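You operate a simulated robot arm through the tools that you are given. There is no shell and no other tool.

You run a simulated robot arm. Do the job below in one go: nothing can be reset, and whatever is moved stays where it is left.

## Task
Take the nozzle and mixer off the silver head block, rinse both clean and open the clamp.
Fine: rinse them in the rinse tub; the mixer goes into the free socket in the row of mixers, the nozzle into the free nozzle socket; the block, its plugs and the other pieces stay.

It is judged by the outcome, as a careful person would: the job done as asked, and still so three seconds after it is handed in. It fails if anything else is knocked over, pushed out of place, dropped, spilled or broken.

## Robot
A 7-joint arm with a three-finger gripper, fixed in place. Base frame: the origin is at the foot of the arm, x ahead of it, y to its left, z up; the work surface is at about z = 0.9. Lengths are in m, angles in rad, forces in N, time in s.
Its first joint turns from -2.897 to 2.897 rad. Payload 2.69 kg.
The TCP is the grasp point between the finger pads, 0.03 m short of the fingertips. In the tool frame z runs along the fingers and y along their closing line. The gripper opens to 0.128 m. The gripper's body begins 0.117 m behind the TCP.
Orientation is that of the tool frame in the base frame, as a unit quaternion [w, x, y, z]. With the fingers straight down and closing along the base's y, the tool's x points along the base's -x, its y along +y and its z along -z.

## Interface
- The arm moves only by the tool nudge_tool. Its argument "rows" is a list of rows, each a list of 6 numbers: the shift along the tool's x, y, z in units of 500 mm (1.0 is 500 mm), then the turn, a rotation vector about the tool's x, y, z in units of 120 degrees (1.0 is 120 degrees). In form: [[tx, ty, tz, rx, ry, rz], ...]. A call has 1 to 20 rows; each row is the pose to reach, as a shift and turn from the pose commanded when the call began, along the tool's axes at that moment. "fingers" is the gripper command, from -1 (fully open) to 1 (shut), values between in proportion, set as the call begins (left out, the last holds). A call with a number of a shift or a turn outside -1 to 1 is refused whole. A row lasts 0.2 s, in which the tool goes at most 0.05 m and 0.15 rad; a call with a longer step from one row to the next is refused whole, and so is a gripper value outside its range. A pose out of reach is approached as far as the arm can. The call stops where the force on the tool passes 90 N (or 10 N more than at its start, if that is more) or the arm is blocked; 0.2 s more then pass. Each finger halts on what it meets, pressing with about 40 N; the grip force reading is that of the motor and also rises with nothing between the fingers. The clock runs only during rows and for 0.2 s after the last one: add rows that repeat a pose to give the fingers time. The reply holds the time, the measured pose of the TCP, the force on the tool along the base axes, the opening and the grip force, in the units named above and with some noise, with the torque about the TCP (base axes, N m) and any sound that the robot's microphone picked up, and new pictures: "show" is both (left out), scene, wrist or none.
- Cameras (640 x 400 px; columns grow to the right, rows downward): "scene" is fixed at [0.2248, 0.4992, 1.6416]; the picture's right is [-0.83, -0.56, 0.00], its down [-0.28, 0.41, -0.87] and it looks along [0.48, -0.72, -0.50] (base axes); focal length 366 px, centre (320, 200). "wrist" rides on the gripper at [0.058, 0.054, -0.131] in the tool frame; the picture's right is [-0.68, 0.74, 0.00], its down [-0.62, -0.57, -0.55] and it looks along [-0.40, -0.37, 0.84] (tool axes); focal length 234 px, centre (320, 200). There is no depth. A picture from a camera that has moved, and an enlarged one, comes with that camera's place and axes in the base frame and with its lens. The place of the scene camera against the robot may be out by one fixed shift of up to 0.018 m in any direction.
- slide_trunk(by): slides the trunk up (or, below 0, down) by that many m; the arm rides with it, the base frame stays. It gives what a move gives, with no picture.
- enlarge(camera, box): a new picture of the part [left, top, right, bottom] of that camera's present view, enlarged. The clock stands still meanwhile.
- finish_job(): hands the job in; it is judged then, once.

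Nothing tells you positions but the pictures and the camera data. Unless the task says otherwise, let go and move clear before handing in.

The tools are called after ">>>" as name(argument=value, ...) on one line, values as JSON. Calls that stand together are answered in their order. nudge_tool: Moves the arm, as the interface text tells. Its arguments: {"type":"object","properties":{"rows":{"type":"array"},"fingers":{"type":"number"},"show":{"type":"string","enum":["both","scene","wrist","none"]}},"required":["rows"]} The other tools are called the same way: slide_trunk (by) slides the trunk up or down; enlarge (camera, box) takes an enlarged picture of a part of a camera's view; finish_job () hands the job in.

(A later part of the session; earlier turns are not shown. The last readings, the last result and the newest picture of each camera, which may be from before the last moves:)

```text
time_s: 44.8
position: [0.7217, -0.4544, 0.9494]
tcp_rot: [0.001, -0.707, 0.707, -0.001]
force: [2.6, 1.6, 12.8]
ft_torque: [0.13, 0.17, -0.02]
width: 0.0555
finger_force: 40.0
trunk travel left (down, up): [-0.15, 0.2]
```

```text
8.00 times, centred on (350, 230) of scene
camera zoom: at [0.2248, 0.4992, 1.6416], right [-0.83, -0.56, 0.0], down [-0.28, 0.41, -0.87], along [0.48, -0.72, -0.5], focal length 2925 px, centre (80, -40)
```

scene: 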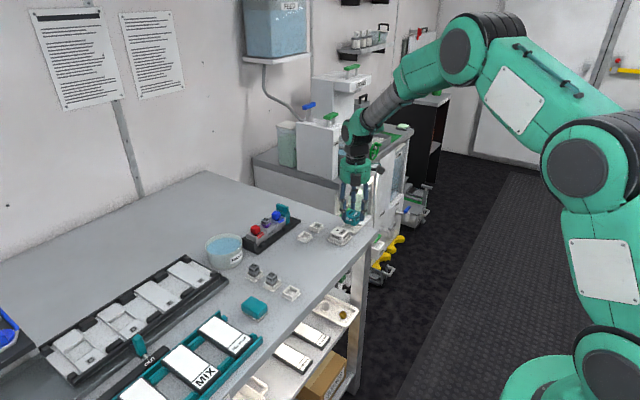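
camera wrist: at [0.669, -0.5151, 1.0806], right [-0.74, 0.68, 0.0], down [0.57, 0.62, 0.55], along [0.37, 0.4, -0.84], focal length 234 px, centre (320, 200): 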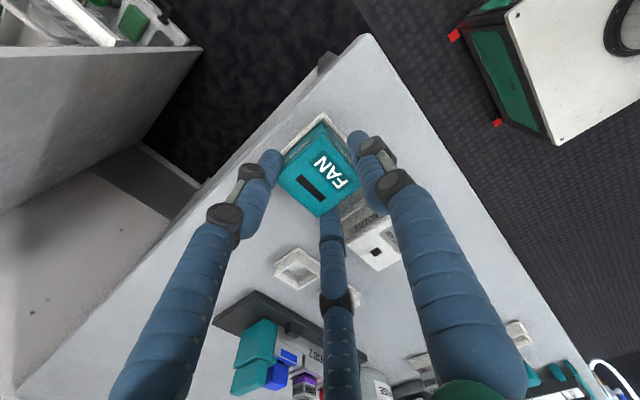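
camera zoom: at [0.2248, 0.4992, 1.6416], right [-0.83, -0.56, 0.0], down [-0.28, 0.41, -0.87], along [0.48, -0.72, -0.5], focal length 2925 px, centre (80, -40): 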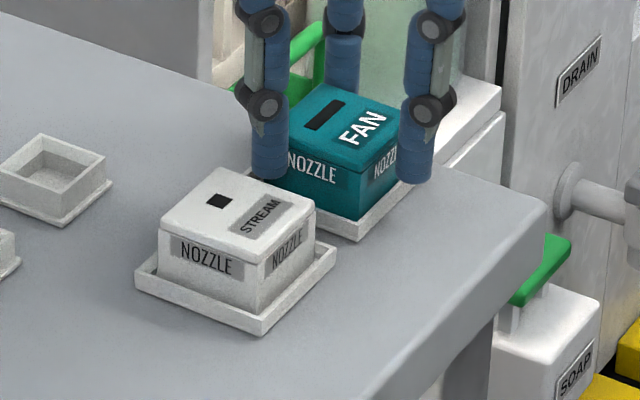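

The nozzle is down inside the socket, level like STREAM. I'll open slightly and retreat straight up.

>>> nudge_tool(rows=[[0, 0, 0, 0, 0, 0], [0, 0, 0, 0, 0, 0], [0, 0, -0.02, 0, 0, 0], [0, 0, -0.06, 0, 0, 0], [0, 0, -0.12, 0, 0, 0], [0, 0, -0.18, 0, 0, 0], [0, 0, -0.18, 0, 0, 0]], fingers=-0.17, show="both")

>>> enlarge(camera="wrist", box=[240, 80, 400, 240])

>>> enlarge(camera="scene", box=[325, 205, 375, 255])

```text
time_s: 46.4
position: [0.7186, -0.4542, 1.0395]
tcp_rot: [0.0, 0.707, -0.707, 0.001]
force: [0.6, -0.9, 0.6]
ft_torque: [0.01, -0.02, 0.0]
width: 0.0751
finger_force: 0.0
trunk travel left (down, up): [-0.15, 0.2]
camera wrist: at [0.6646, -0.513, 1.1693], right [-0.74, 0.68, 0.0], down [0.57, 0.62, 0.55], along [0.37, 0.4, -0.84], focal length 234 px, centre (320, 200)
```

scene: 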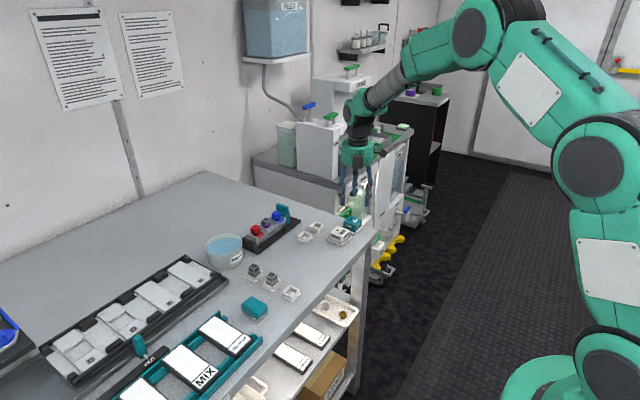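
wrist: 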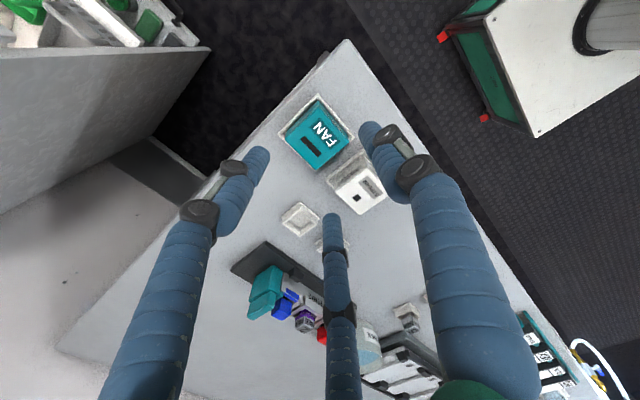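

```text
2.50 times, centred on (320, 160) of wrist
camera zoom: at [0.6646, -0.513, 1.1693], right [-0.74, 0.68, 0.0], down [0.57, 0.62, 0.55], along [0.37, 0.4, -0.84], focal length 585 px, centre (320, 300)
```

zoom: 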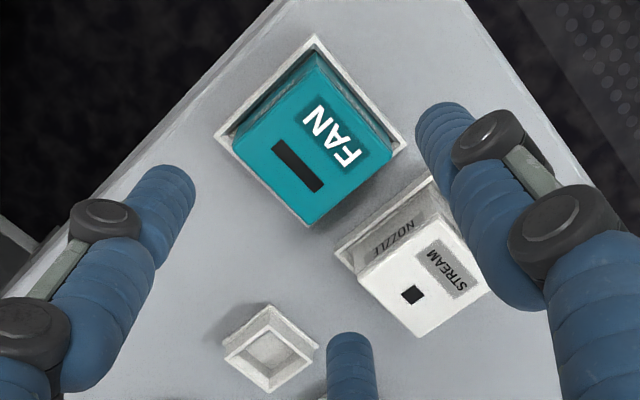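

```text
8.00 times, centred on (350, 230) of scene
camera zoom: at [0.2248, 0.4992, 1.6416], right [-0.83, -0.56, 0.0], down [-0.28, 0.41, -0.87], along [0.48, -0.72, -0.5], focal length 2925 px, centre (80, -40)
```

zoom: 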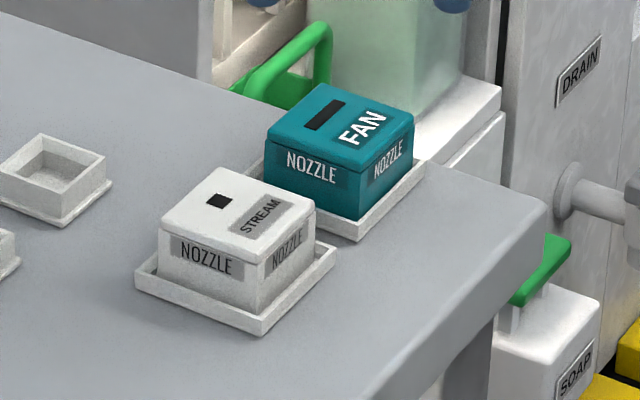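

The FAN nozzle is clean and seated squarely in the free nozzle socket. Next is the mixer, so I'll hover over the head block to look at it.

>>> nudge_tool(rows=[[-0.055, -0.06, -0.02, 0, 0, 0], [-0.115, -0.124, -0.03, 0, 0, 0], [-0.175, -0.188, -0.03, 0, 0, 0], [-0.235, -0.252, -0.03, 0, 0, 0], [-0.295, -0.316, -0.03, 0, 0, 0], [-0.35, -0.377, -0.03, 0, 0, 0], [-0.4054, -0.437, -0.02, 0, 0, 0], [-0.4054, -0.437, 0.0, 0, 0, 0], [-0.4054, -0.437, 0.0, 0, 0, 0]], show="both")

>>> enlarge(camera="wrist", box=[260, 100, 380, 220])

>>> enlarge(camera="scene", box=[245, 195, 300, 245])

```text
time_s: 48.4
position: [0.9402, -0.2512, 1.0353]
tcp_rot: [0.0, 0.708, -0.707, -0.001]
force: [0.1, 0.1, 0.0]
ft_torque: [0.05, -0.02, 0.02]
width: 0.0748
finger_force: 0.0
trunk travel left (down, up): [-0.15, 0.2]
camera wrist: at [0.8856, -0.3101, 1.1661], right [-0.74, 0.68, 0.0], down [0.57, 0.62, 0.55], along [0.37, 0.4, -0.84], focal length 234 px, centre (320, 200)
```

scene: 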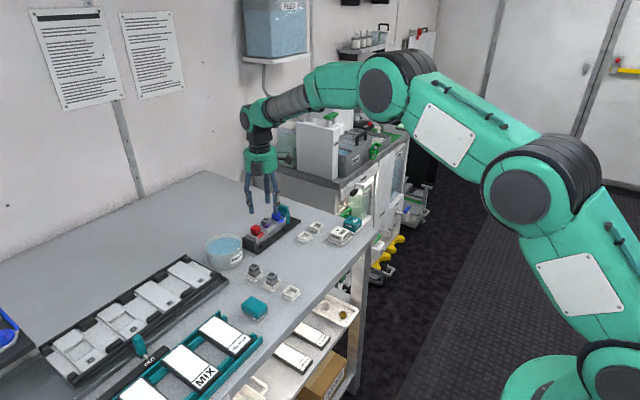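
wrist: 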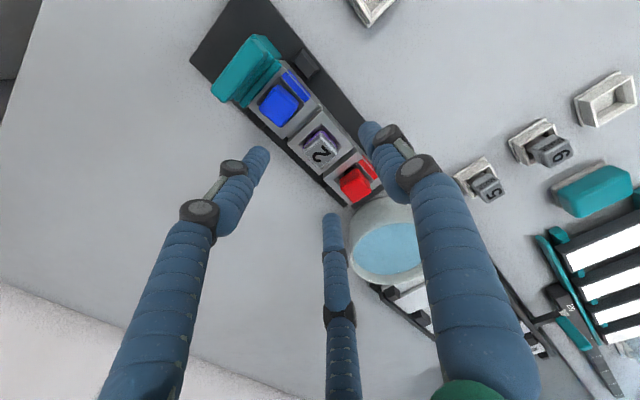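

```text
3.33 times, centred on (320, 160) of wrist
camera zoom: at [0.8856, -0.3101, 1.1661], right [-0.74, 0.68, 0.0], down [0.57, 0.62, 0.55], along [0.37, 0.4, -0.84], focal length 781 px, centre (320, 333)
```

zoom: 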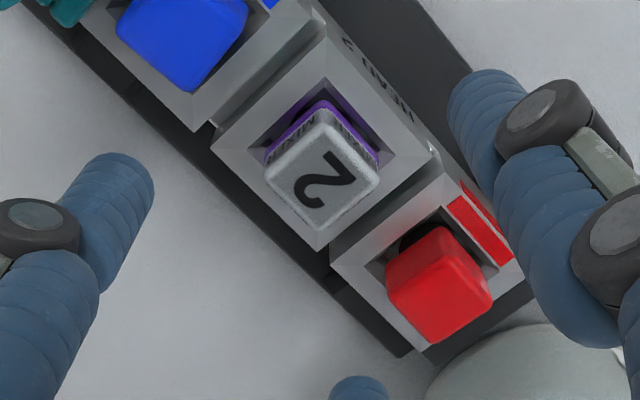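

```text
8.00 times, centred on (272, 220) of scene
camera zoom: at [0.2248, 0.4992, 1.6416], right [-0.83, -0.56, 0.0], down [-0.28, 0.41, -0.87], along [0.48, -0.72, -0.5], focal length 2925 px, centre (700, 40)
```

zoom: 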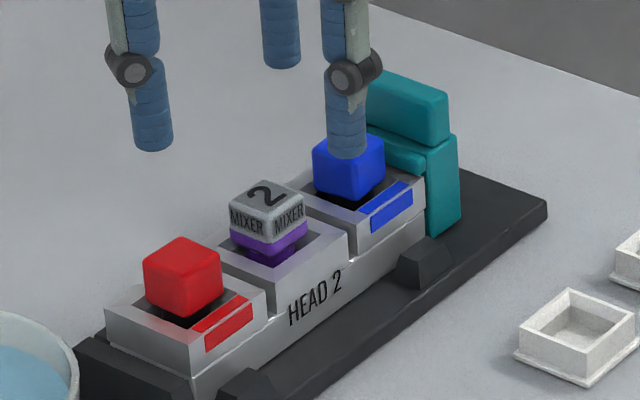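

The mixer (labelled 2) sits about 20 mm proud of the block, with the TCP nearly above it. I'll lower until the tips are just above the block's rim and check before closing.

>>> nudge_tool(rows=[[0, 0, 0.03, 0, 0, 0], [0, 0, 0.06, 0, 0, 0], [0, 0, 0.08, 0, 0, 0], [0, 0, 0.09, 0, 0, 0], [0, 0, 0.09, 0, 0, 0]], show="wrist")

>>> enlarge(camera="wrist", box=[240, 110, 400, 270])

>>> enlarge(camera="scene", box=[245, 190, 300, 245])

```text
time_s: 49.6
position: [0.9398, -0.252, 0.992]
tcp_rot: [0.0, 0.707, -0.707, 0.001]
force: [0.8, -0.4, 0.6]
ft_torque: [-0.02, 0.0, -0.04]
width: 0.0746
finger_force: 0.1
trunk travel left (down, up): [-0.15, 0.2]
camera wrist: at [0.8862, -0.3103, 1.123], right [-0.74, 0.68, 0.0], down [0.57, 0.62, 0.55], along [0.37, 0.4, -0.84], focal length 234 px, centre (320, 200)
```

wrist: 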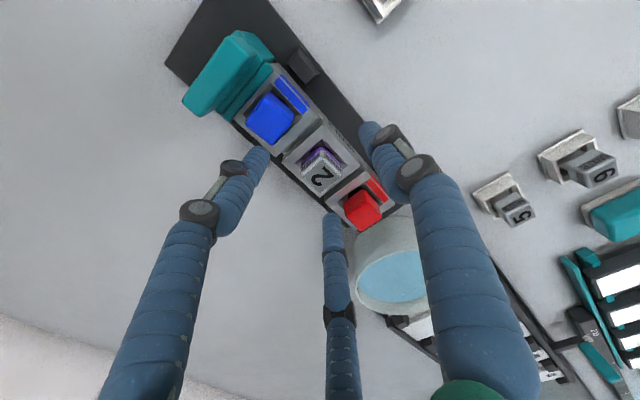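

```text
2.50 times, centred on (320, 190) of wrist
camera zoom: at [0.8862, -0.3103, 1.123], right [-0.74, 0.68, 0.0], down [0.57, 0.62, 0.55], along [0.37, 0.4, -0.84], focal length 585 px, centre (320, 225)
```

zoom: 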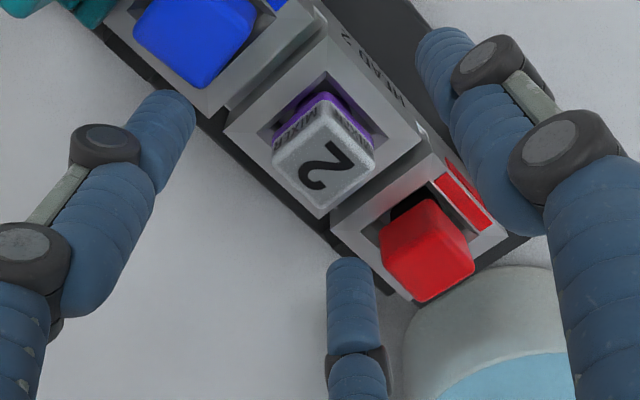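

```text
7.27 times, centred on (272, 218) of scene
camera zoom: at [0.2248, 0.4992, 1.6416], right [-0.83, -0.56, 0.0], down [-0.28, 0.41, -0.87], along [0.48, -0.72, -0.5], focal length 2659 px, centre (666, 73)
```

zoom: 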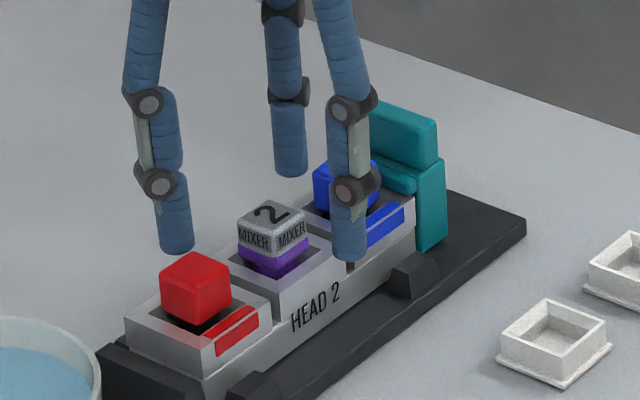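

The mixer is within 2 mm of centre. I'll fine-tune the position, lower 2 mm more, and close.

>>> nudge_tool(rows=[[0.003, 0.003, 0.004, 0, 0, 0], [0.003, 0.003, 0.005, 0, 0, 0]], show="none")

>>> nudge_tool(rows=[[0, 0, 0, 0, 0, 0], [0, 0, 0, 0, 0, 0], [0, 0, 0, 0, 0, 0], [0, 0, 0, 0, 0, 0]], fingers=1, show="both")

>>> enlarge(camera="wrist", box=[240, 110, 400, 270])

>>> enlarge(camera="scene", box=[245, 190, 300, 245])

```text
time_s: 50.2
position: [0.9374, -0.2528, 0.9918]
tcp_rot: [0.0, 0.707, -0.707, 0.0]
force: [0.0, 0.5, 0.0]
ft_torque: [-0.01, -0.02, 0.0]
width: 0.0749
finger_force: 0.1
trunk travel left (down, up): [-0.15, 0.2]
```

```text
time_s: 51.2
position: [0.9376, -0.2528, 0.9904]
tcp_rot: [0.0, 0.707, -0.707, 0.001]
force: [1.9, 0.0, -0.5]
ft_torque: [-0.03, -0.09, -0.04]
width: 0.0281
finger_force: 39.7
trunk travel left (down, up): [-0.15, 0.2]
camera wrist: at [0.8847, -0.312, 1.1209], right [-0.74, 0.68, 0.0], down [0.57, 0.62, 0.55], along [0.37, 0.4, -0.84], focal length 234 px, centre (320, 200)
```

scene: 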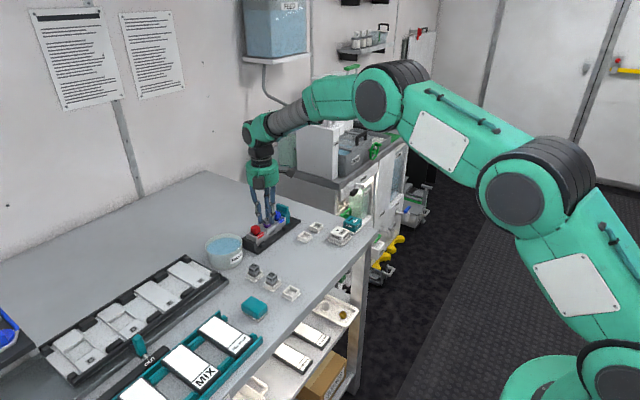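
wrist: 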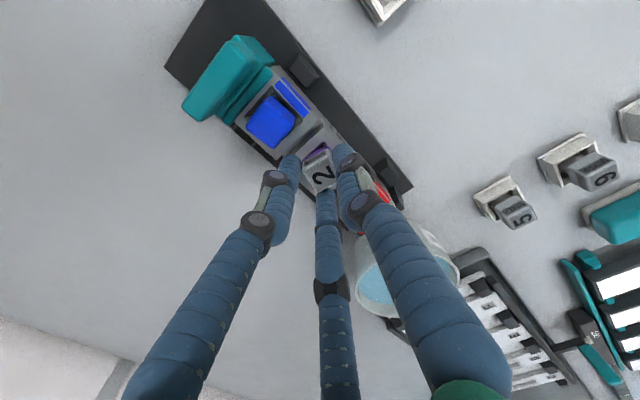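

```text
2.50 times, centred on (320, 190) of wrist
camera zoom: at [0.8847, -0.312, 1.1209], right [-0.74, 0.68, 0.0], down [0.57, 0.62, 0.55], along [0.37, 0.4, -0.84], focal length 585 px, centre (320, 225)
```

zoom: 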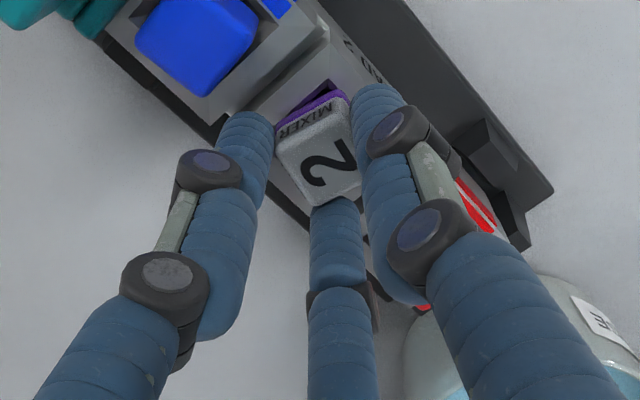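

```text
7.27 times, centred on (272, 218) of scene
camera zoom: at [0.2248, 0.4992, 1.6416], right [-0.83, -0.56, 0.0], down [-0.28, 0.41, -0.87], along [0.48, -0.72, -0.5], focal length 2659 px, centre (666, 73)
```

zoom: 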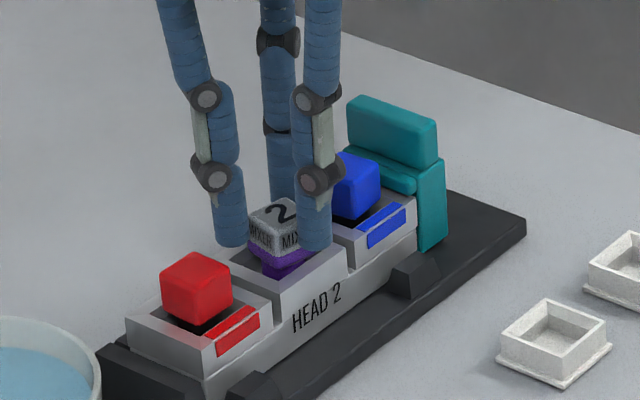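

The mixer is gripped at 0.028 m but looks slightly turned or tilted. I'll look closer before lifting.

>>> enlarge(camera="wrist", box=[285, 140, 355, 210])

>>> enlarge(camera="scene", box=[260, 208, 290, 236])

```text
5.71 times, centred on (320, 175) of wrist
camera zoom: at [0.8847, -0.312, 1.1209], right [-0.74, 0.68, 0.0], down [0.57, 0.62, 0.55], along [0.37, 0.4, -0.84], focal length 1338 px, centre (320, 343)
```

zoom: 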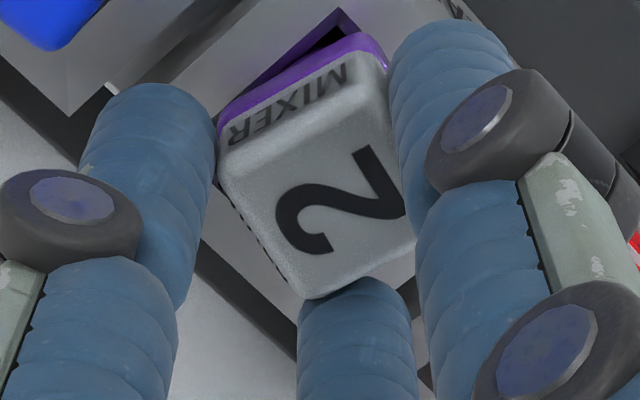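

```text
14.29 times, centred on (275, 222) of scene
camera zoom: at [0.2248, 0.4992, 1.6416], right [-0.83, -0.56, 0.0], down [-0.28, 0.41, -0.87], along [0.48, -0.72, -0.5], focal length 5223 px, centre (963, -114)
```

zoom: 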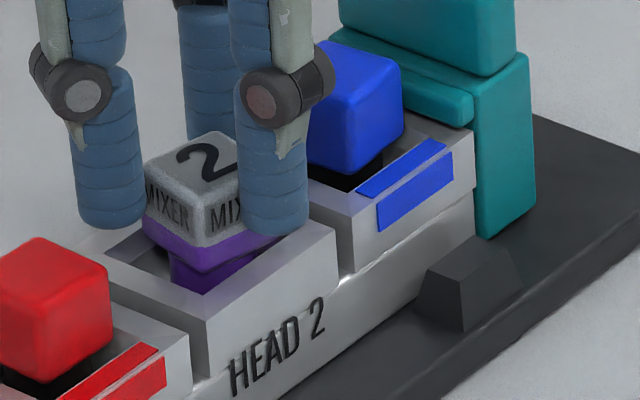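

The mixer has yawed about 15° in the grip but is still level and held on all sides. I'll lift just a few millimetres first to see whether it stays firm.

>>> nudge_tool(rows=[[0, 0, -0.004, 0, 0, 0], [0, 0, -0.008, 0, 0, 0], [0, 0, -0.012, 0, 0, 0], [0, 0, -0.016, 0, 0, 0], [0, 0, -0.016, 0, 0, 0]], show="wrist")

>>> enlarge(camera="wrist", box=[285, 140, 355, 210])

>>> enlarge(camera="scene", box=[260, 204, 290, 236])

```text
time_s: 52.4
position: [0.9382, -0.2523, 0.9989]
tcp_rot: [0.0, 0.707, -0.707, 0.0]
force: [0.0, -0.1, -1.0]
ft_torque: [0.01, -0.02, 0.01]
width: 0.0283
finger_force: 39.6
trunk travel left (down, up): [-0.15, 0.2]
camera wrist: at [0.8845, -0.3114, 1.1288], right [-0.74, 0.68, 0.0], down [0.57, 0.62, 0.55], along [0.37, 0.4, -0.84], focal length 234 px, centre (320, 200)
```

wrist: 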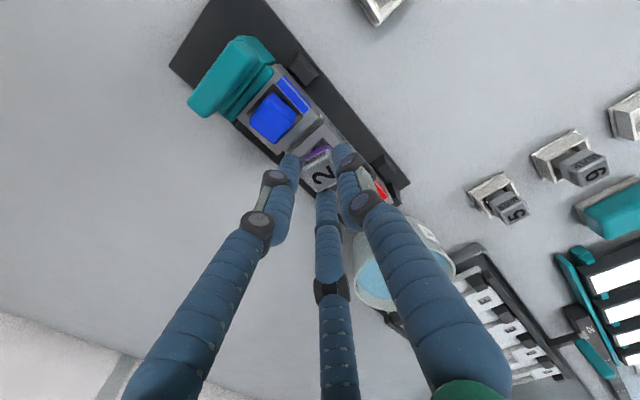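

```text
5.71 times, centred on (320, 175) of wrist
camera zoom: at [0.8845, -0.3114, 1.1288], right [-0.74, 0.68, 0.0], down [0.57, 0.62, 0.55], along [0.37, 0.4, -0.84], focal length 1338 px, centre (320, 343)
```

zoom: 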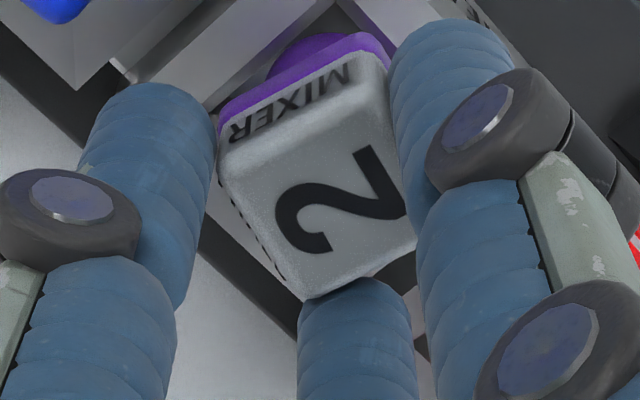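

```text
12.50 times, centred on (275, 220) of scene
camera zoom: at [0.2248, 0.4992, 1.6416], right [-0.83, -0.56, 0.0], down [-0.28, 0.41, -0.87], along [0.48, -0.72, -0.5], focal length 4570 px, centre (882, -50)
```

zoom: 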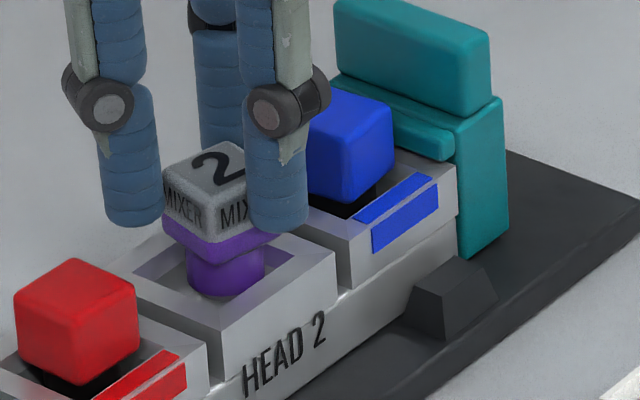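

It lifts freely and is held firmly; the stem is round, so the yaw doesn't matter for fit. I'll raise it clear and move over the tub.

>>> nudge_tool(rows=[[0, 0, -0.03, 0, 0, 0], [0, 0, -0.06, 0, 0, 0], [0, 0, -0.1, 0, 0, 0], [0, 0, -0.132, 0, 0, 0], [-0.06, -0.008, -0.132, 0, 0, 0], [-0.13, -0.018, -0.132, 0, 0, 0], [-0.2, -0.028, -0.132, 0, 0, 0], [-0.27, -0.038, -0.132, 0, 0, 0], [-0.32, -0.045, -0.132, 0, 0, 0], [-0.331, -0.046, -0.132, 0, 0, 0], [-0.331, -0.046, -0.132, 0, 0, 0]], show="both")

>>> enlarge(camera="wrist", box=[250, 70, 390, 210])

>>> enlarge(camera="scene", box=[185, 175, 305, 275])

```text
time_s: 54.8
position: [0.9598, -0.0864, 1.0632]
tcp_rot: [0.0, -0.707, 0.707, 0.0]
force: [1.0, 0.1, 0.5]
ft_torque: [0.02, 0.01, 0.06]
width: 0.0021
finger_force: 31.1
trunk travel left (down, up): [-0.15, 0.2]
camera wrist: at [0.906, -0.1458, 1.194], right [-0.74, 0.68, 0.0], down [0.57, 0.62, 0.55], along [0.37, 0.4, -0.84], focal length 234 px, centre (320, 200)
```

scene: 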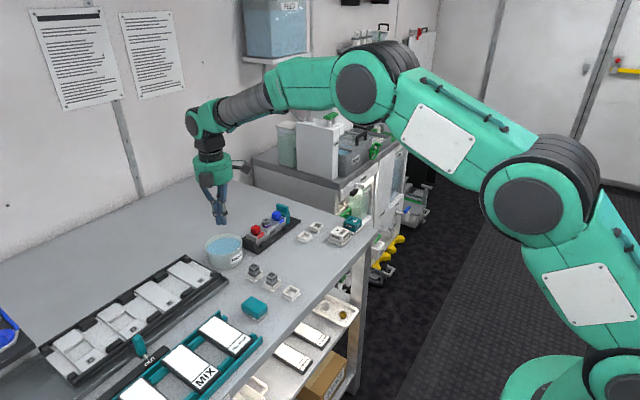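
wrist: 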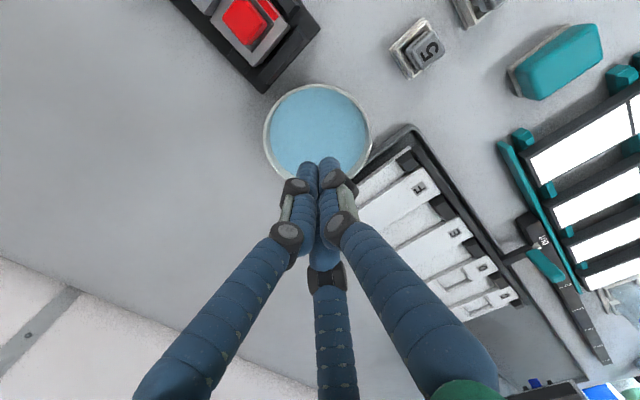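

```text
2.86 times, centred on (320, 140) of wrist
camera zoom: at [0.906, -0.1458, 1.194], right [-0.74, 0.68, 0.0], down [0.57, 0.62, 0.55], along [0.37, 0.4, -0.84], focal length 669 px, centre (320, 371)
```

zoom: 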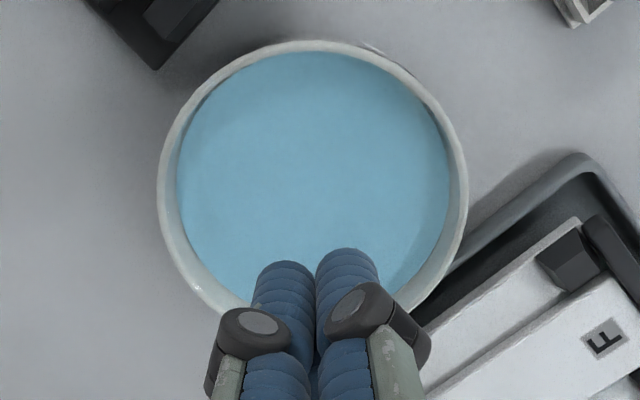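

```text
4.00 times, centred on (245, 225) of scene
camera zoom: at [0.2248, 0.4992, 1.6416], right [-0.83, -0.56, 0.0], down [-0.28, 0.41, -0.87], along [0.48, -0.72, -0.5], focal length 1462 px, centre (620, 100)
```

zoom: 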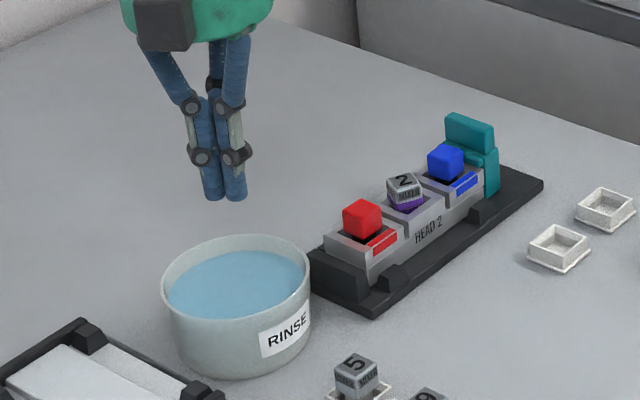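

The mixer slipped out of the grip early in the lift and dropped straight back into its seat in the block; nothing else moved. The drawn gripper really behaves like three fingers, so I need a more careful grasp. I'll go back and look at how the mixer sits.

>>> nudge_tool(rows=[[0.06, 0.008, 0.0, 0, 0, 0], [0.13, 0.018, 0.0, 0, 0, 0], [0.2, 0.028, 0.0, 0, 0, 0], [0.27, 0.038, 0.0, 0, 0, 0], [0.32, 0.044, 0.0, 0, 0, 0], [0.331, 0.045, 0.02, 0, 0, 0], [0.331, 0.045, 0.05, 0, 0, 0], [0.331, 0.045, 0.05, 0, 0, 0]], fingers=-0.17, show="wrist")

>>> enlarge(camera="wrist", box=[280, 100, 380, 200])

>>> enlarge(camera="scene", box=[250, 200, 295, 240])

```text
time_s: 56.6
position: [0.9381, -0.252, 1.039]
tcp_rot: [0.0, -0.707, 0.707, 0.0]
force: [-0.1, -0.2, 0.1]
ft_torque: [-0.01, 0.02, 0.0]
width: 0.0749
finger_force: 0.1
trunk travel left (down, up): [-0.15, 0.2]
camera wrist: at [0.8848, -0.3116, 1.1697], right [-0.74, 0.68, 0.0], down [0.57, 0.62, 0.55], along [0.37, 0.4, -0.84], focal length 234 px, centre (320, 200)
```

wrist: 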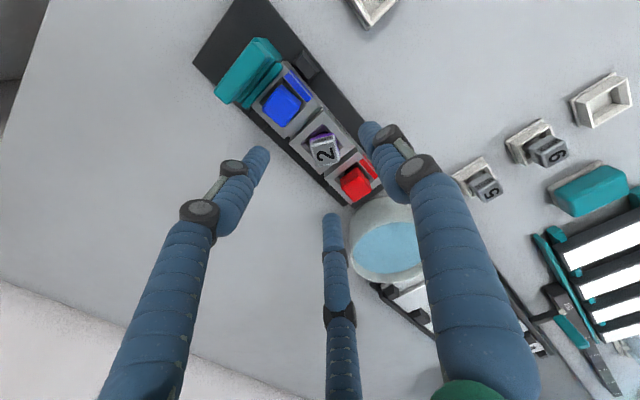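

```text
4.00 times, centred on (330, 150) of wrist
camera zoom: at [0.8848, -0.3116, 1.1697], right [-0.74, 0.68, 0.0], down [0.57, 0.62, 0.55], along [0.37, 0.4, -0.84], focal length 937 px, centre (280, 400)
```

zoom: 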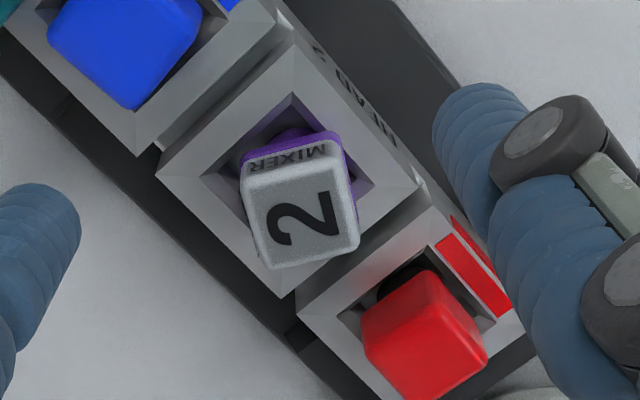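

```text
10.00 times, centred on (272, 220) of scene
camera zoom: at [0.2248, 0.4992, 1.6416], right [-0.83, -0.56, 0.0], down [-0.28, 0.41, -0.87], along [0.48, -0.72, -0.5], focal length 3656 px, centre (795, 0)
```

zoom: 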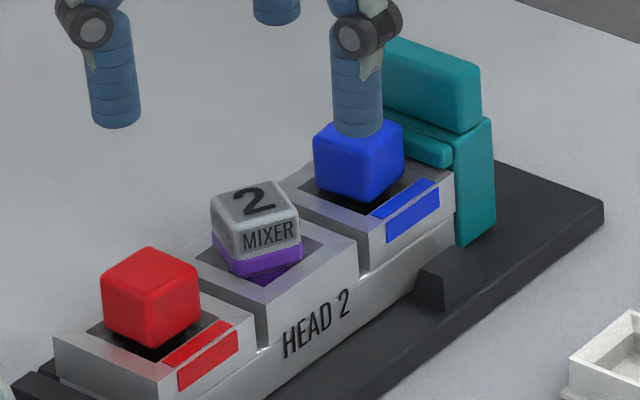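

The mixer is seated again but yawed about -31°. I'll turn the tool ~14° so one finger meets a corner and the other two meet faces, which is the steadier hold for three fingers. I'll also pre-close to a narrower opening to stay clear of the plugs.

>>> nudge_tool(rows=[[-0.003, 0.004, 0, 0, 0, -0.058], [-0.006, 0.008, 0, 0, 0, -0.1167], [-0.006, 0.008, 0.03, 0, 0, -0.1167], [-0.006, 0.008, 0.06, 0, 0, -0.1167], [-0.006, 0.008, 0.08, 0, 0, -0.1167], [-0.006, 0.008, 0.08, 0, 0, -0.1167]], fingers=0.2, show="wrist")

>>> enlarge(camera="wrist", box=[260, 110, 380, 230])

>>> enlarge(camera="scene", box=[250, 190, 295, 240])

```text
time_s: 58.0
position: [0.9346, -0.2491, 1.0007]
tcp_rot: [0.0, 0.789, -0.615, 0.001]
force: [0.6, -0.7, 4.2]
ft_torque: [0.17, -0.05, -0.04]
width: 0.0509
finger_force: 0.0
trunk travel left (down, up): [-0.15, 0.2]
camera wrist: at [0.8963, -0.3197, 1.1301], right [-0.88, 0.48, 0.0], down [0.4, 0.73, 0.55], along [0.26, 0.48, -0.84], focal length 234 px, centre (320, 200)
```

wrist: 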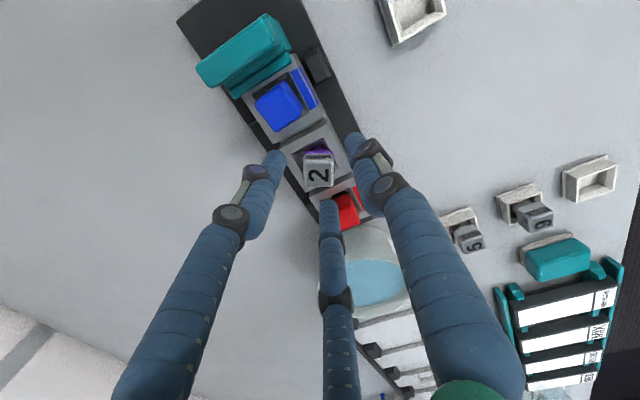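

```text
3.33 times, centred on (320, 170) of wrist
camera zoom: at [0.8963, -0.3197, 1.1301], right [-0.88, 0.48, 0.0], down [0.4, 0.73, 0.55], along [0.26, 0.48, -0.84], focal length 781 px, centre (320, 300)
```

zoom: 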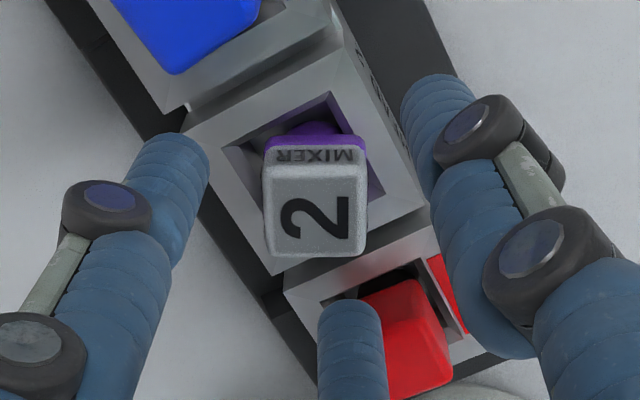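

```text
8.00 times, centred on (272, 215) of scene
camera zoom: at [0.2248, 0.4992, 1.6416], right [-0.83, -0.56, 0.0], down [-0.28, 0.41, -0.87], along [0.48, -0.72, -0.5], focal length 2925 px, centre (700, 80)
```

zoom: 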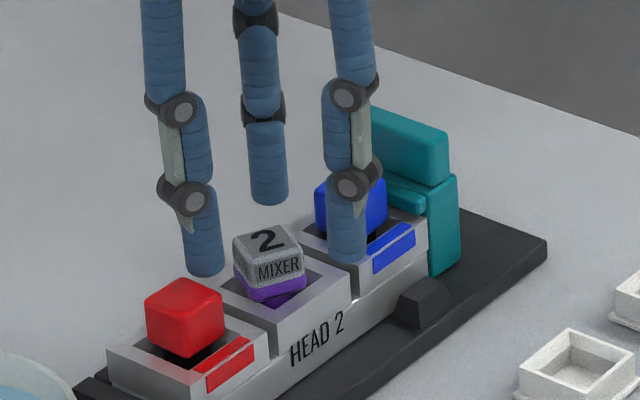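

The slight contact force came from one finger tip brushing the red plug's top, which confirms three real fingers. I'll rise, turn the tool to about 79° so the nearest finger points at the roomier blue side and a mixer corner, and narrow the opening.

>>> nudge_tool(rows=[[0, 0, -0.05, 0, 0, 0], [0, 0, -0.06, 0, 0, 0.0694], [0, 0, -0.06, 0, 0, 0.1389], [0, 0, -0.06, 0, 0, 0.2083], [0, 0, -0.06, 0, 0, 0.2083]], fingers=0.39, show="wrist")

>>> enlarge(camera="wrist", box=[260, 90, 380, 210])

>>> enlarge(camera="scene", box=[250, 190, 295, 240])

```text
time_s: 59.2
position: [0.935, -0.2502, 1.0289]
tcp_rot: [0.0, -0.636, 0.772, 0.0]
force: [-0.3, -0.2, 0.1]
ft_torque: [0.01, -0.01, -0.04]
width: 0.0392
finger_force: 0.0
trunk travel left (down, up): [-0.15, 0.2]
camera wrist: at [0.8707, -0.297, 1.1596], right [-0.59, 0.81, 0.0], down [0.67, 0.5, 0.55], along [0.44, 0.33, -0.84], focal length 234 px, centre (320, 200)
```

wrist: 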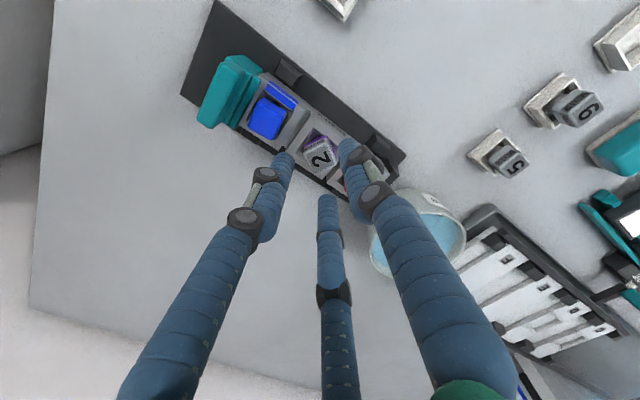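

```text
3.33 times, centred on (320, 150) of wrist
camera zoom: at [0.8707, -0.297, 1.1596], right [-0.59, 0.81, 0.0], down [0.67, 0.5, 0.55], along [0.44, 0.33, -0.84], focal length 781 px, centre (320, 367)
```

zoom: 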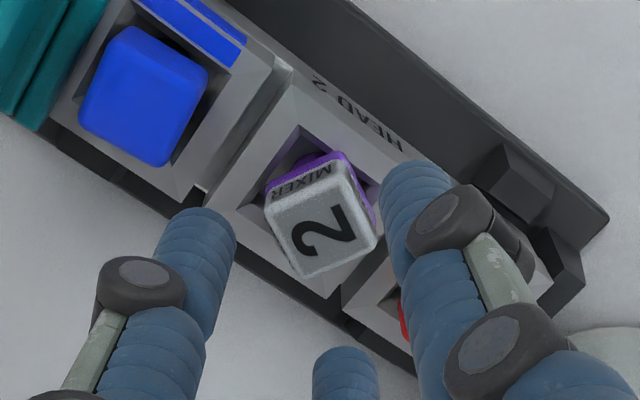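

```text
8.00 times, centred on (272, 215) of scene
camera zoom: at [0.2248, 0.4992, 1.6416], right [-0.83, -0.56, 0.0], down [-0.28, 0.41, -0.87], along [0.48, -0.72, -0.5], focal length 2925 px, centre (700, 80)
```

zoom: 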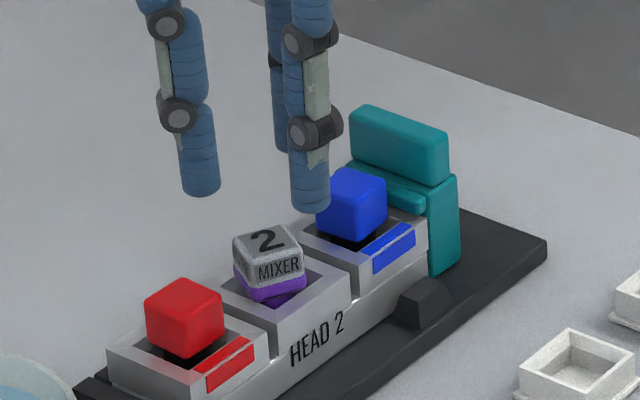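

The mixer's corner now lines up with the blue-side finger, and it's centred within 2 mm. I'll apply the small correction and descend in steps.

>>> nudge_tool(rows=[[0.001, 0.004, 0.02, 0, 0, 0], [0.001, 0.004, 0.045, 0, 0, 0], [0.001, 0.004, 0.065, 0, 0, 0], [0.001, 0.004, 0.078, 0, 0, 0], [0.001, 0.004, 0.078, 0, 0, 0]], show="wrist")

>>> enlarge(camera="wrist", box=[270, 120, 370, 220])

>>> enlarge(camera="scene", box=[250, 195, 295, 240])

```text
time_s: 60.4
position: [0.931, -0.2498, 0.9896]
tcp_rot: [0.0, -0.636, 0.771, 0.001]
force: [0.5, -0.6, -0.2]
ft_torque: [0.02, -0.03, 0.01]
width: 0.0392
finger_force: 0.0
trunk travel left (down, up): [-0.15, 0.2]
camera wrist: at [0.867, -0.2968, 1.12], right [-0.59, 0.8, 0.0], down [0.67, 0.5, 0.55], along [0.44, 0.33, -0.84], focal length 234 px, centre (320, 200)
```

wrist: 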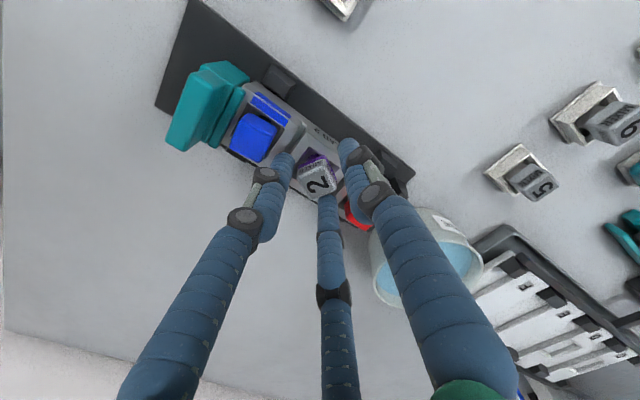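

```text
4.00 times, centred on (320, 170) of wrist
camera zoom: at [0.867, -0.2968, 1.12], right [-0.59, 0.8, 0.0], down [0.67, 0.5, 0.55], along [0.44, 0.33, -0.84], focal length 937 px, centre (320, 320)
```

zoom: 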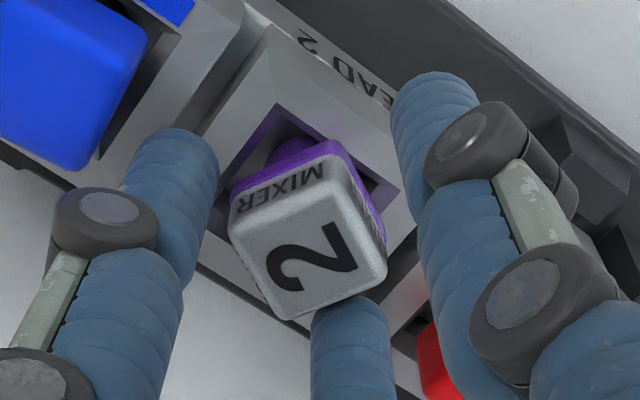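

```text
8.89 times, centred on (272, 218) of scene
camera zoom: at [0.2248, 0.4992, 1.6416], right [-0.83, -0.56, 0.0], down [-0.28, 0.41, -0.87], along [0.48, -0.72, -0.5], focal length 3250 px, centre (742, 44)
```

zoom: 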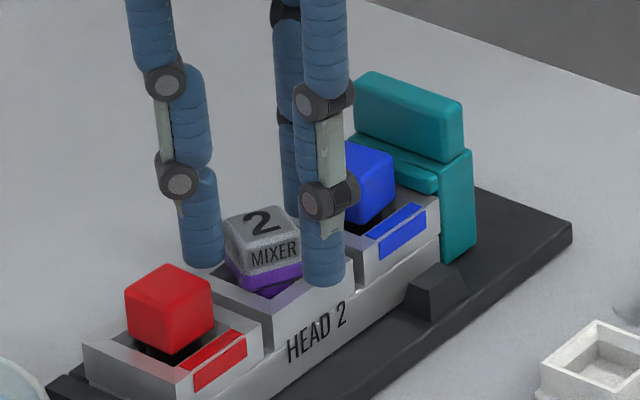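

Centred within 1 mm and touching nothing. I'll lower the last few millimetres for a deeper hold, checking for contact with the block.

>>> nudge_tool(rows=[[0, 0, 0.003, 0, 0, 0], [0, 0, 0.005, 0, 0, 0], [0, 0, 0.005, 0, 0, 0]], show="none")

>>> nudge_tool(rows=[[0, 0, 0.003, 0, 0, 0], [0, 0, 0.003, 0, 0, 0]], show="none")

```text
time_s: 61.2
position: [0.9318, -0.2482, 0.9883]
tcp_rot: [0.0, -0.636, 0.771, 0.0]
force: [0.6, 0.3, -0.1]
ft_torque: [-0.01, 0.03, 0.03]
width: 0.039
finger_force: 0.1
trunk travel left (down, up): [-0.15, 0.2]
```

```text
time_s: 61.8
position: [0.9313, -0.2491, 0.9866]
tcp_rot: [0.0, -0.636, 0.772, 0.0]
force: [0.3, -0.3, 0.2]
ft_torque: [0.0, 0.03, 0.03]
width: 0.039
finger_force: 0.1
trunk travel left (down, up): [-0.15, 0.2]
```

Still no contact. One more millimetre, then a controlled partial close, watching how the mixer settles.

>>> nudge_tool(rows=[[0, 0, 0.003, 0, 0, 0], [0, 0, 0.003, 0, 0, 0]], show="none")

>>> nudge_tool(rows=[[0, 0, 0, 0, 0, 0], [0, 0, 0, 0, 0, 0], [0, 0, 0, 0, 0, 0]], fingers=0.55, show="wrist")

>>> enlarge(camera="wrist", box=[270, 120, 370, 220])

>>> enlarge(camera="scene", box=[250, 195, 295, 240])

```text
time_s: 62.4
position: [0.9331, -0.2497, 0.9847]
tcp_rot: [0.0, -0.636, 0.772, 0.0]
force: [0.0, 0.3, 0.4]
ft_torque: [-0.01, -0.01, 0.02]
width: 0.039
finger_force: 0.0
trunk travel left (down, up): [-0.15, 0.2]
```

```text
time_s: 63.2
position: [0.9329, -0.2502, 0.9845]
tcp_rot: [0.001, -0.636, 0.772, 0.0]
force: [2.3, -1.3, 1.4]
ft_torque: [-0.04, -0.03, -0.04]
width: 0.0307
finger_force: 1.4
trunk travel left (down, up): [-0.15, 0.2]
camera wrist: at [0.8684, -0.2973, 1.1155], right [-0.59, 0.8, 0.0], down [0.67, 0.5, 0.55], along [0.44, 0.33, -0.84], focal length 234 px, centre (320, 200)
```

wrist: 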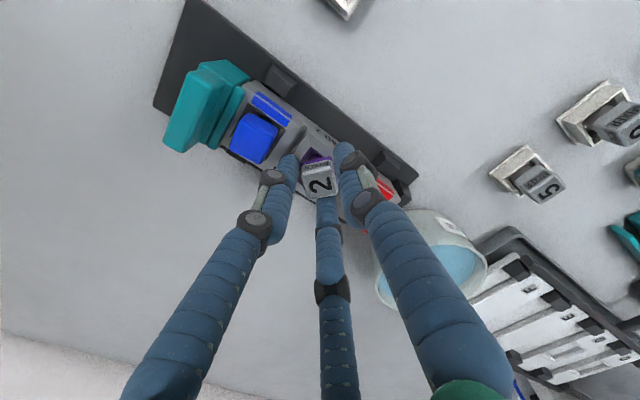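

```text
4.00 times, centred on (320, 170) of wrist
camera zoom: at [0.8684, -0.2973, 1.1155], right [-0.59, 0.8, 0.0], down [0.67, 0.5, 0.55], along [0.44, 0.33, -0.84], focal length 937 px, centre (320, 320)
```

zoom: 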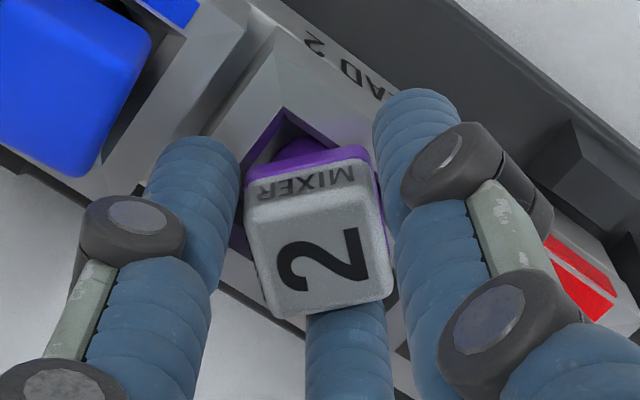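

```text
8.89 times, centred on (272, 218) of scene
camera zoom: at [0.2248, 0.4992, 1.6416], right [-0.83, -0.56, 0.0], down [-0.28, 0.41, -0.87], along [0.48, -0.72, -0.5], focal length 3250 px, centre (742, 44)
```

zoom: 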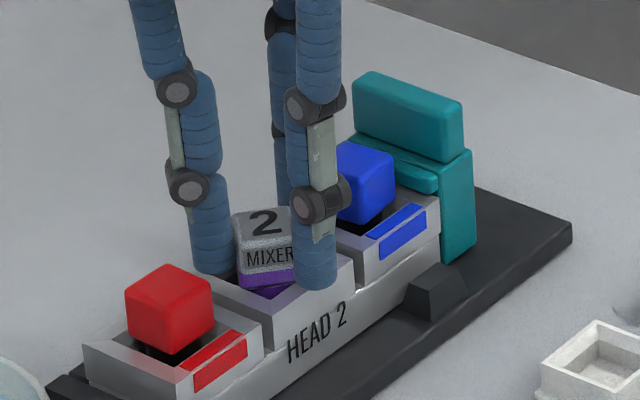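

The mixer has settled flush against one finger with light contact, and the grasp is deeper now. I'll close fully, pause, and check before a very slow lift.

>>> nudge_tool(rows=[[0, 0, 0, 0, 0, 0], [0, 0, 0, 0, 0, 0], [0, 0, 0, 0, 0, 0], [0, 0, 0, 0, 0, 0]], fingers=1, show="wrist")

>>> enlarge(camera="wrist", box=[270, 120, 370, 220])

>>> enlarge(camera="scene", box=[255, 200, 290, 235])

```text
time_s: 64.2
position: [0.9324, -0.2498, 0.9841]
tcp_rot: [0.0, -0.636, 0.772, 0.001]
force: [1.9, 1.1, 1.2]
ft_torque: [0.05, -0.14, -0.04]
width: 0.0281
finger_force: 39.8
trunk travel left (down, up): [-0.15, 0.2]
camera wrist: at [0.8684, -0.2972, 1.1153], right [-0.59, 0.8, 0.0], down [0.67, 0.5, 0.55], along [0.44, 0.33, -0.84], focal length 234 px, centre (320, 200)
```

wrist: 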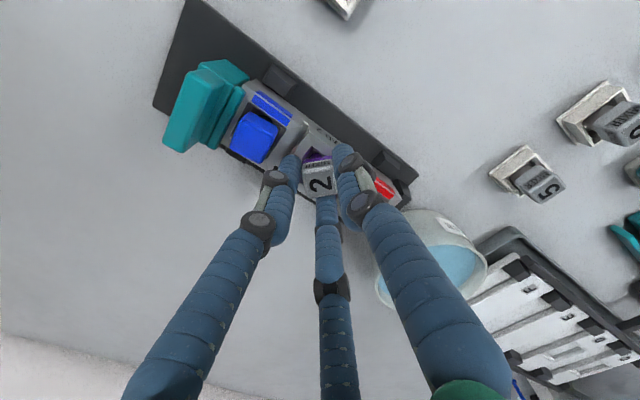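

```text
4.00 times, centred on (320, 170) of wrist
camera zoom: at [0.8684, -0.2972, 1.1153], right [-0.59, 0.8, 0.0], down [0.67, 0.5, 0.55], along [0.44, 0.33, -0.84], focal length 937 px, centre (320, 320)
```

zoom: 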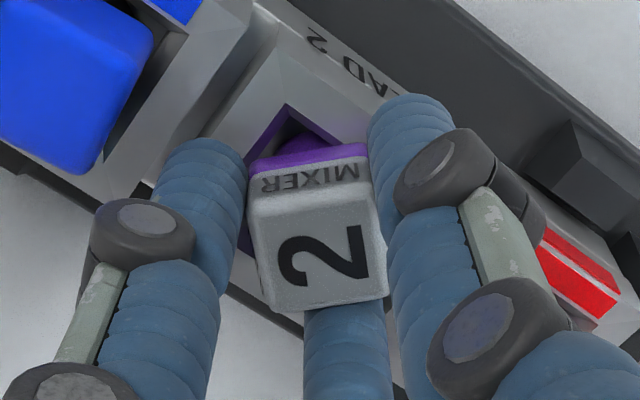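

```text
11.43 times, centred on (272, 218) of scene
camera zoom: at [0.2248, 0.4992, 1.6416], right [-0.83, -0.56, 0.0], down [-0.28, 0.41, -0.87], along [0.48, -0.72, -0.5], focal length 4179 px, centre (863, 0)
```

zoom: 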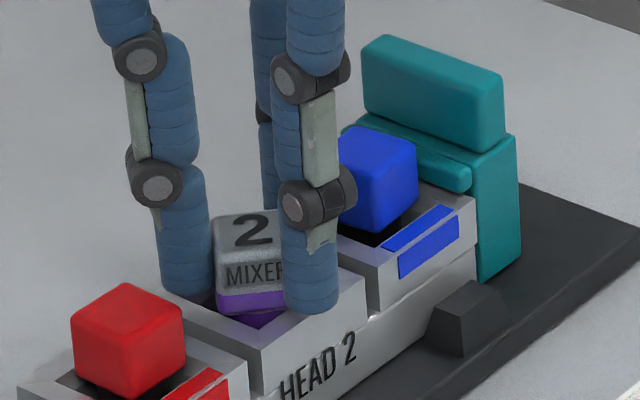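

Held at 0.028 m with full force, about 20 mm deep on the mixer. I'll lift very slowly, checking the width as I go.

>>> nudge_tool(rows=[[0, 0, -0.003, 0, 0, 0], [0, 0, -0.006, 0, 0, 0], [0, 0, -0.009, 0, 0, 0], [0, 0, -0.012, 0, 0, 0], [0, 0, -0.015, 0, 0, 0]], show="none")

>>> nudge_tool(rows=[[0, 0, -0.003, 0, 0, 0], [0, 0, -0.006, 0, 0, 0], [0, 0, -0.009, 0, 0, 0], [0, 0, -0.012, 0, 0, 0], [0, 0, -0.015, 0, 0, 0]], show="wrist")

>>> enlarge(camera="wrist", box=[270, 120, 370, 220])

>>> enlarge(camera="scene", box=[250, 190, 295, 235])

```text
time_s: 65.4
position: [0.9333, -0.2496, 0.9921]
tcp_rot: [0.0, -0.635, 0.772, 0.0]
force: [0.5, -0.7, -0.9]
ft_torque: [-0.01, -0.01, -0.01]
width: 0.0278
finger_force: 40.0
trunk travel left (down, up): [-0.15, 0.2]
```

```text
time_s: 66.6
position: [0.9338, -0.2511, 0.9991]
tcp_rot: [0.001, -0.636, 0.772, 0.0]
force: [0.2, -0.1, -0.9]
ft_torque: [0.02, 0.01, -0.02]
width: 0.0279
finger_force: 40.4
trunk travel left (down, up): [-0.15, 0.2]
camera wrist: at [0.8688, -0.2977, 1.1295], right [-0.59, 0.8, 0.0], down [0.67, 0.5, 0.55], along [0.44, 0.33, -0.84], focal length 234 px, centre (320, 200)
```

wrist: 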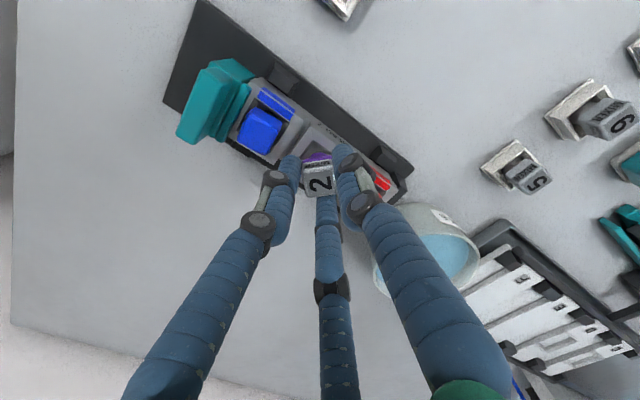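

```text
4.00 times, centred on (320, 170) of wrist
camera zoom: at [0.8688, -0.2977, 1.1295], right [-0.59, 0.8, 0.0], down [0.67, 0.5, 0.55], along [0.44, 0.33, -0.84], focal length 937 px, centre (320, 320)
```

zoom: 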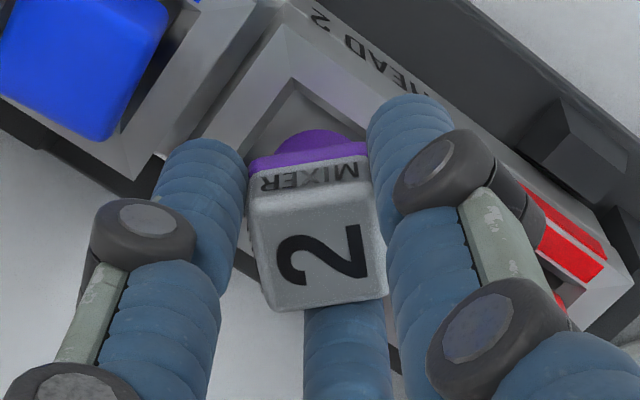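

```text
8.89 times, centred on (272, 212) of scene
camera zoom: at [0.2248, 0.4992, 1.6416], right [-0.83, -0.56, 0.0], down [-0.28, 0.41, -0.87], along [0.48, -0.72, -0.5], focal length 3250 px, centre (742, 89)
```

zoom: 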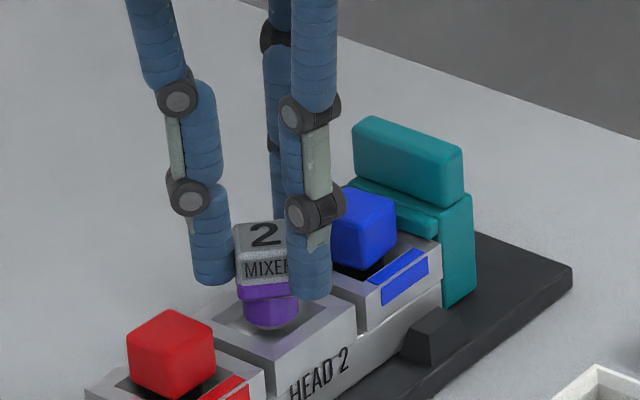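

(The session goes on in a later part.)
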